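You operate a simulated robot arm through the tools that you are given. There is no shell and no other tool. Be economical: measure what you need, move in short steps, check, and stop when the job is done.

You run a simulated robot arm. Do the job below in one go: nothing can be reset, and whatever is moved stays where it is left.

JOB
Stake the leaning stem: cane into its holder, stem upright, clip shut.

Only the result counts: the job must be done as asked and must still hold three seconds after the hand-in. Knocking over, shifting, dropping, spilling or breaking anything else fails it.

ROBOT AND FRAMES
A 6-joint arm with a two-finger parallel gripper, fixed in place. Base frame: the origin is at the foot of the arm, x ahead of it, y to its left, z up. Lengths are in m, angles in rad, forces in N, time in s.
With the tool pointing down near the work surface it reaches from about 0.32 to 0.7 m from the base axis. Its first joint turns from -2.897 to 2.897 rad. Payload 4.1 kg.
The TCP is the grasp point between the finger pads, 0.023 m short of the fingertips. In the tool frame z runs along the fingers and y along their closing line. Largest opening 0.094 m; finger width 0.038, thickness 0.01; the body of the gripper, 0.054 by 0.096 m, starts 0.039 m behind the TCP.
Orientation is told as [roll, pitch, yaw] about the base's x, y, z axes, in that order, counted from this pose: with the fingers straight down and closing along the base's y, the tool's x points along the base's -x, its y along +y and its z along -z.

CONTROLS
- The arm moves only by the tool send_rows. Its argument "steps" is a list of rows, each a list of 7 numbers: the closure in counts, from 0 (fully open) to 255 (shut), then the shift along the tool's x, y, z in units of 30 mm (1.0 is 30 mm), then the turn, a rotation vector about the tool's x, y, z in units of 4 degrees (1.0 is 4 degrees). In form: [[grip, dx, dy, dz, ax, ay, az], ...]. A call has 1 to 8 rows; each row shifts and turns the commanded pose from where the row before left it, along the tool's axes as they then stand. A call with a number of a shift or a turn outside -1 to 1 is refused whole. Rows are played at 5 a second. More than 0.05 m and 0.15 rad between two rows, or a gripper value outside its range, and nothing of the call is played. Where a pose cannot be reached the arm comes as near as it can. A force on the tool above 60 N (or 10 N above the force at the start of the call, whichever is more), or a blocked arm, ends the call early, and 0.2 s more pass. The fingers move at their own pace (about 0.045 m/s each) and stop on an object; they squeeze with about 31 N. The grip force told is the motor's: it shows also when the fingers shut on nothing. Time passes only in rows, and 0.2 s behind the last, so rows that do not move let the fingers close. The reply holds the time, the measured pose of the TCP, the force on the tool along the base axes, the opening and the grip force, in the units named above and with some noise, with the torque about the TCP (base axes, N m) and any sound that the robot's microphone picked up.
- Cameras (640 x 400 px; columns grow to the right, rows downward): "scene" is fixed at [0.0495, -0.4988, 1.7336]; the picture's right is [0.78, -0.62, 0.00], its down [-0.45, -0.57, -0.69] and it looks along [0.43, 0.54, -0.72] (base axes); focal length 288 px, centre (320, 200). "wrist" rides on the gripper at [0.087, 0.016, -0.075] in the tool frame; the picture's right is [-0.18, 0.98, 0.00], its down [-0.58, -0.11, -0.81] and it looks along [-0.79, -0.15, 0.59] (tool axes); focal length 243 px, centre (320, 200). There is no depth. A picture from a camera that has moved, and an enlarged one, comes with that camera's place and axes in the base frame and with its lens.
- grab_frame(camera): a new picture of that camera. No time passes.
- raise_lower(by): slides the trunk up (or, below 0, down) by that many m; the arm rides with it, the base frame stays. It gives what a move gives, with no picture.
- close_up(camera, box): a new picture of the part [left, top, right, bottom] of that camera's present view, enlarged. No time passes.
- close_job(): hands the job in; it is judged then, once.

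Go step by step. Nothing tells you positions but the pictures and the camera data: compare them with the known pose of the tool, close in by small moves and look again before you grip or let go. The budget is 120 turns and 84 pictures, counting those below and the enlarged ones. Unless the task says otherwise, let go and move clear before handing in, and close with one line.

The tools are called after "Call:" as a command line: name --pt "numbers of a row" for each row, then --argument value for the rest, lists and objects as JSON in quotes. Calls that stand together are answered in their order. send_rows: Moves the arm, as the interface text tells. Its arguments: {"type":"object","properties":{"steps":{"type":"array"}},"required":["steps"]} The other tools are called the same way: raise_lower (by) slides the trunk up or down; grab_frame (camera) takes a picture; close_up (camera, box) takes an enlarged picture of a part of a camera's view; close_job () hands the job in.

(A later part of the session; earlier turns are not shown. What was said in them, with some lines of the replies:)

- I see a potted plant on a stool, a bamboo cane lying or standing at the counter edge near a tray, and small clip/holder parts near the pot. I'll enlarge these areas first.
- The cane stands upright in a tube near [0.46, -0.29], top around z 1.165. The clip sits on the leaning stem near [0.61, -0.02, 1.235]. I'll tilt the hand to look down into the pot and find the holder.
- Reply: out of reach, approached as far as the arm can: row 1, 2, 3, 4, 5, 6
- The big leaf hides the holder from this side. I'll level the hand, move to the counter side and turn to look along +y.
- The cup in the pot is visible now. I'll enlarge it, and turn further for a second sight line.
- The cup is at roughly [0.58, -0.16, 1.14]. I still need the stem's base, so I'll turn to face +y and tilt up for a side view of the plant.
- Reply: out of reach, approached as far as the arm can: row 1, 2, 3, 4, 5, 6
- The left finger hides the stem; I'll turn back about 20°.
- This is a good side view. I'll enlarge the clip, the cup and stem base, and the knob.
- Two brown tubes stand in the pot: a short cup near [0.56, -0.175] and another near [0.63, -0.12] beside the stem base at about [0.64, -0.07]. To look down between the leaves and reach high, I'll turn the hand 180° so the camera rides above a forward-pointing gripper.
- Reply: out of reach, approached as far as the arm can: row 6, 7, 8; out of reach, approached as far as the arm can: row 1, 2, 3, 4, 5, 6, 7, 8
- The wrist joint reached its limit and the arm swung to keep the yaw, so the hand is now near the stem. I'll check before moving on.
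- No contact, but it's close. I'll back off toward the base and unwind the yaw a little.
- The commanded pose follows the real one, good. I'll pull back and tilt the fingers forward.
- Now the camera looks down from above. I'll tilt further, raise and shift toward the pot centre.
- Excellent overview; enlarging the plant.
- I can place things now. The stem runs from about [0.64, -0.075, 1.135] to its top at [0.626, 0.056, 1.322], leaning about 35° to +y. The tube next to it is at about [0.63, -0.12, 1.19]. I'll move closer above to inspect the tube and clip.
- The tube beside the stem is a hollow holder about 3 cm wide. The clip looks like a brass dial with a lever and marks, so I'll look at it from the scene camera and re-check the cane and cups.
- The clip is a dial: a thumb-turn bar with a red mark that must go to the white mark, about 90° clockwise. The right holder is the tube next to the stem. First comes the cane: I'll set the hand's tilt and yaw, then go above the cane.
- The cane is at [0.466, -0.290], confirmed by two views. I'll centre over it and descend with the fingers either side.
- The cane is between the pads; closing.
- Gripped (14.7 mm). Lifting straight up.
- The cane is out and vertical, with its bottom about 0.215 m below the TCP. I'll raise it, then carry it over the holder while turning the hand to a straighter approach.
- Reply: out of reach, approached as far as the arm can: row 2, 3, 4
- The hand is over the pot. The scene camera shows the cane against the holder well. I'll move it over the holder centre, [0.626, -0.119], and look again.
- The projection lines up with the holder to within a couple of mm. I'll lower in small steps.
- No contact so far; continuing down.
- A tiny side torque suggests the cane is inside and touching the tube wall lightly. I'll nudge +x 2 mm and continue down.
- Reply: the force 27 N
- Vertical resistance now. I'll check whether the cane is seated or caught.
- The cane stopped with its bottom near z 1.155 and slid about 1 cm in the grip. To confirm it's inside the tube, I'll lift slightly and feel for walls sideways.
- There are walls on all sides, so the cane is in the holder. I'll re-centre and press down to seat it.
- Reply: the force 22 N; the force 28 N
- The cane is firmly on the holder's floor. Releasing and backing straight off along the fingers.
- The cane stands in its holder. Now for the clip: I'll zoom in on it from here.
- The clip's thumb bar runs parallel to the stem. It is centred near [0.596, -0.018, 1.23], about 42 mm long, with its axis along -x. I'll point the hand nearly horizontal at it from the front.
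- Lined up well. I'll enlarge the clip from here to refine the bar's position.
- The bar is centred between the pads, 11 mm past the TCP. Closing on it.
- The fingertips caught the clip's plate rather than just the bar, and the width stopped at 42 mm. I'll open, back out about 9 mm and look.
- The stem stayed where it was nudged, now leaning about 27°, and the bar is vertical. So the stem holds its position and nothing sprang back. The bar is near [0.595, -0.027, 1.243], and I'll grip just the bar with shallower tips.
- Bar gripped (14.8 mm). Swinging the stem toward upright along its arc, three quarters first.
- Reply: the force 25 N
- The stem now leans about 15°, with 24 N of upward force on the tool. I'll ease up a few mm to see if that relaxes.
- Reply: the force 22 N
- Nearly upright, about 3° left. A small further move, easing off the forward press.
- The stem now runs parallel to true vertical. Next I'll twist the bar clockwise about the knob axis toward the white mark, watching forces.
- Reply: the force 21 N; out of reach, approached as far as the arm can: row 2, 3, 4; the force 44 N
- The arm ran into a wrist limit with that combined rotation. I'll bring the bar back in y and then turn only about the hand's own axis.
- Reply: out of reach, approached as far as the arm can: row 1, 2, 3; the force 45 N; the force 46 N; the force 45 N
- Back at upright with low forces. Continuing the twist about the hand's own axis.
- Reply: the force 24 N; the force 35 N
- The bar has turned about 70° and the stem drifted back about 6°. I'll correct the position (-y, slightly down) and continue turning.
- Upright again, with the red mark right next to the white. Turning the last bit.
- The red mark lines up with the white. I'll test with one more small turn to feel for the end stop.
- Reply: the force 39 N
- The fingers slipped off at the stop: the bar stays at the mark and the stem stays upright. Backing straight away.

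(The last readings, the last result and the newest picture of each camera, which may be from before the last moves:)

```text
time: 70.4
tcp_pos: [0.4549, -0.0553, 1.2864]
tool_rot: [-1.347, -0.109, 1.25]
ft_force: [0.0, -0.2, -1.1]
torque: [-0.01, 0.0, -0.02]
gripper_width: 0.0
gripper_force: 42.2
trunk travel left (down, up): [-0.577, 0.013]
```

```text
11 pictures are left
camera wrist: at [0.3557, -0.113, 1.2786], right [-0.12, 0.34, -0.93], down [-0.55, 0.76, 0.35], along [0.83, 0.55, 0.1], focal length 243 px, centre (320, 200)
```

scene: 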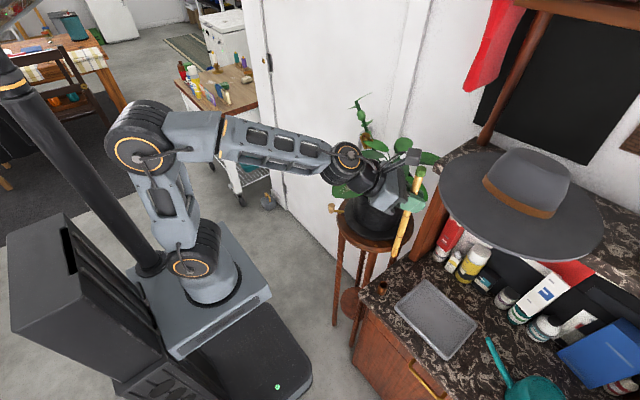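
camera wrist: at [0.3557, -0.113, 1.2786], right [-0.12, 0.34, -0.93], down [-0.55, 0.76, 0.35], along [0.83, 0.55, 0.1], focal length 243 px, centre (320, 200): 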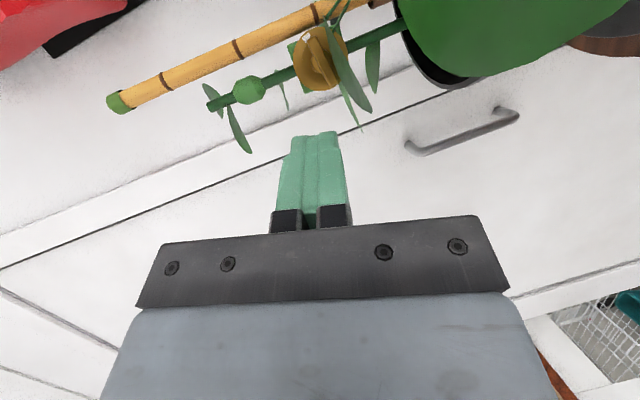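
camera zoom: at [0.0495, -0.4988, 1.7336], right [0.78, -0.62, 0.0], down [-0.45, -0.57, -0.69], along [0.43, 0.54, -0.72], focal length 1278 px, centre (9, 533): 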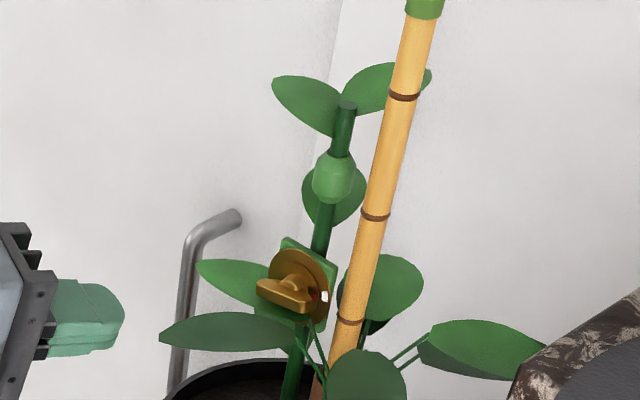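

The stem is parallel to the cane, the clip bar is on the white mark and nothing moved after release. I'll move further clear, wait and do a last check.

Call:
send_rows --pt "255 0 0 -0.9 0 0 0" --pt "255 0 0 -0.9 0 0 0" --pt "0 0 0 0 0 0 0" --pt "0 0 0 0 0 0 0" --pt "0 0 0 0 0 0 0" --pt "0 0 0 0 0 0 0" --pt "0 0 0 0 0 0 0" --pt "0 0 0 0 0 0 0"

Call:
grab_frame --camera "scene"

Call:
close_up --camera "scene" --box '[360, 80, 420, 170]'

```text
time: 72.2
tcp_pos: [0.4044, -0.0408, 1.2979]
tool_rot: [-1.345, -0.106, 1.25]
ft_force: [0.5, 0.2, 0.7]
torque: [-0.01, 0.01, -0.04]
gripper_width: 0.0942
gripper_force: 0.0
trunk travel left (down, up): [-0.577, 0.013]
```

```text
10 pictures are left
```

scene: 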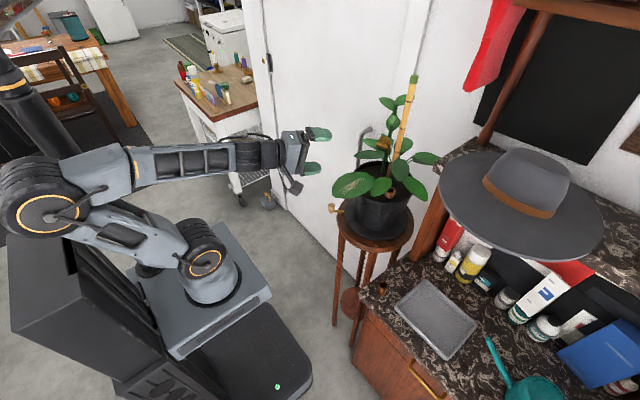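

```text
4.44 times, centred on (390, 125) of scene
camera zoom: at [0.0495, -0.4988, 1.7336], right [0.78, -0.62, 0.0], down [-0.45, -0.57, -0.69], along [0.43, 0.54, -0.72], focal length 1278 px, centre (9, 533)
```

zoom: 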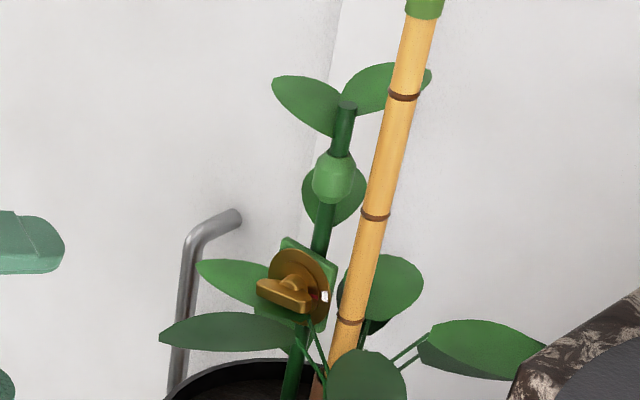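

Everything is stable: the cane is seated, the stem is upright and the clip bar is at the white mark. The hand is clear and nothing else has moved, so I'm handing in.

Call:
close_job

```text
The job is handed in.
```

I put the cane in the holder beside the stem, stood the stem upright next to it, and turned the clip to its white mark; all three held for about 3 s after I let go, but no click sounded, so "shut" rests on the mark alone.
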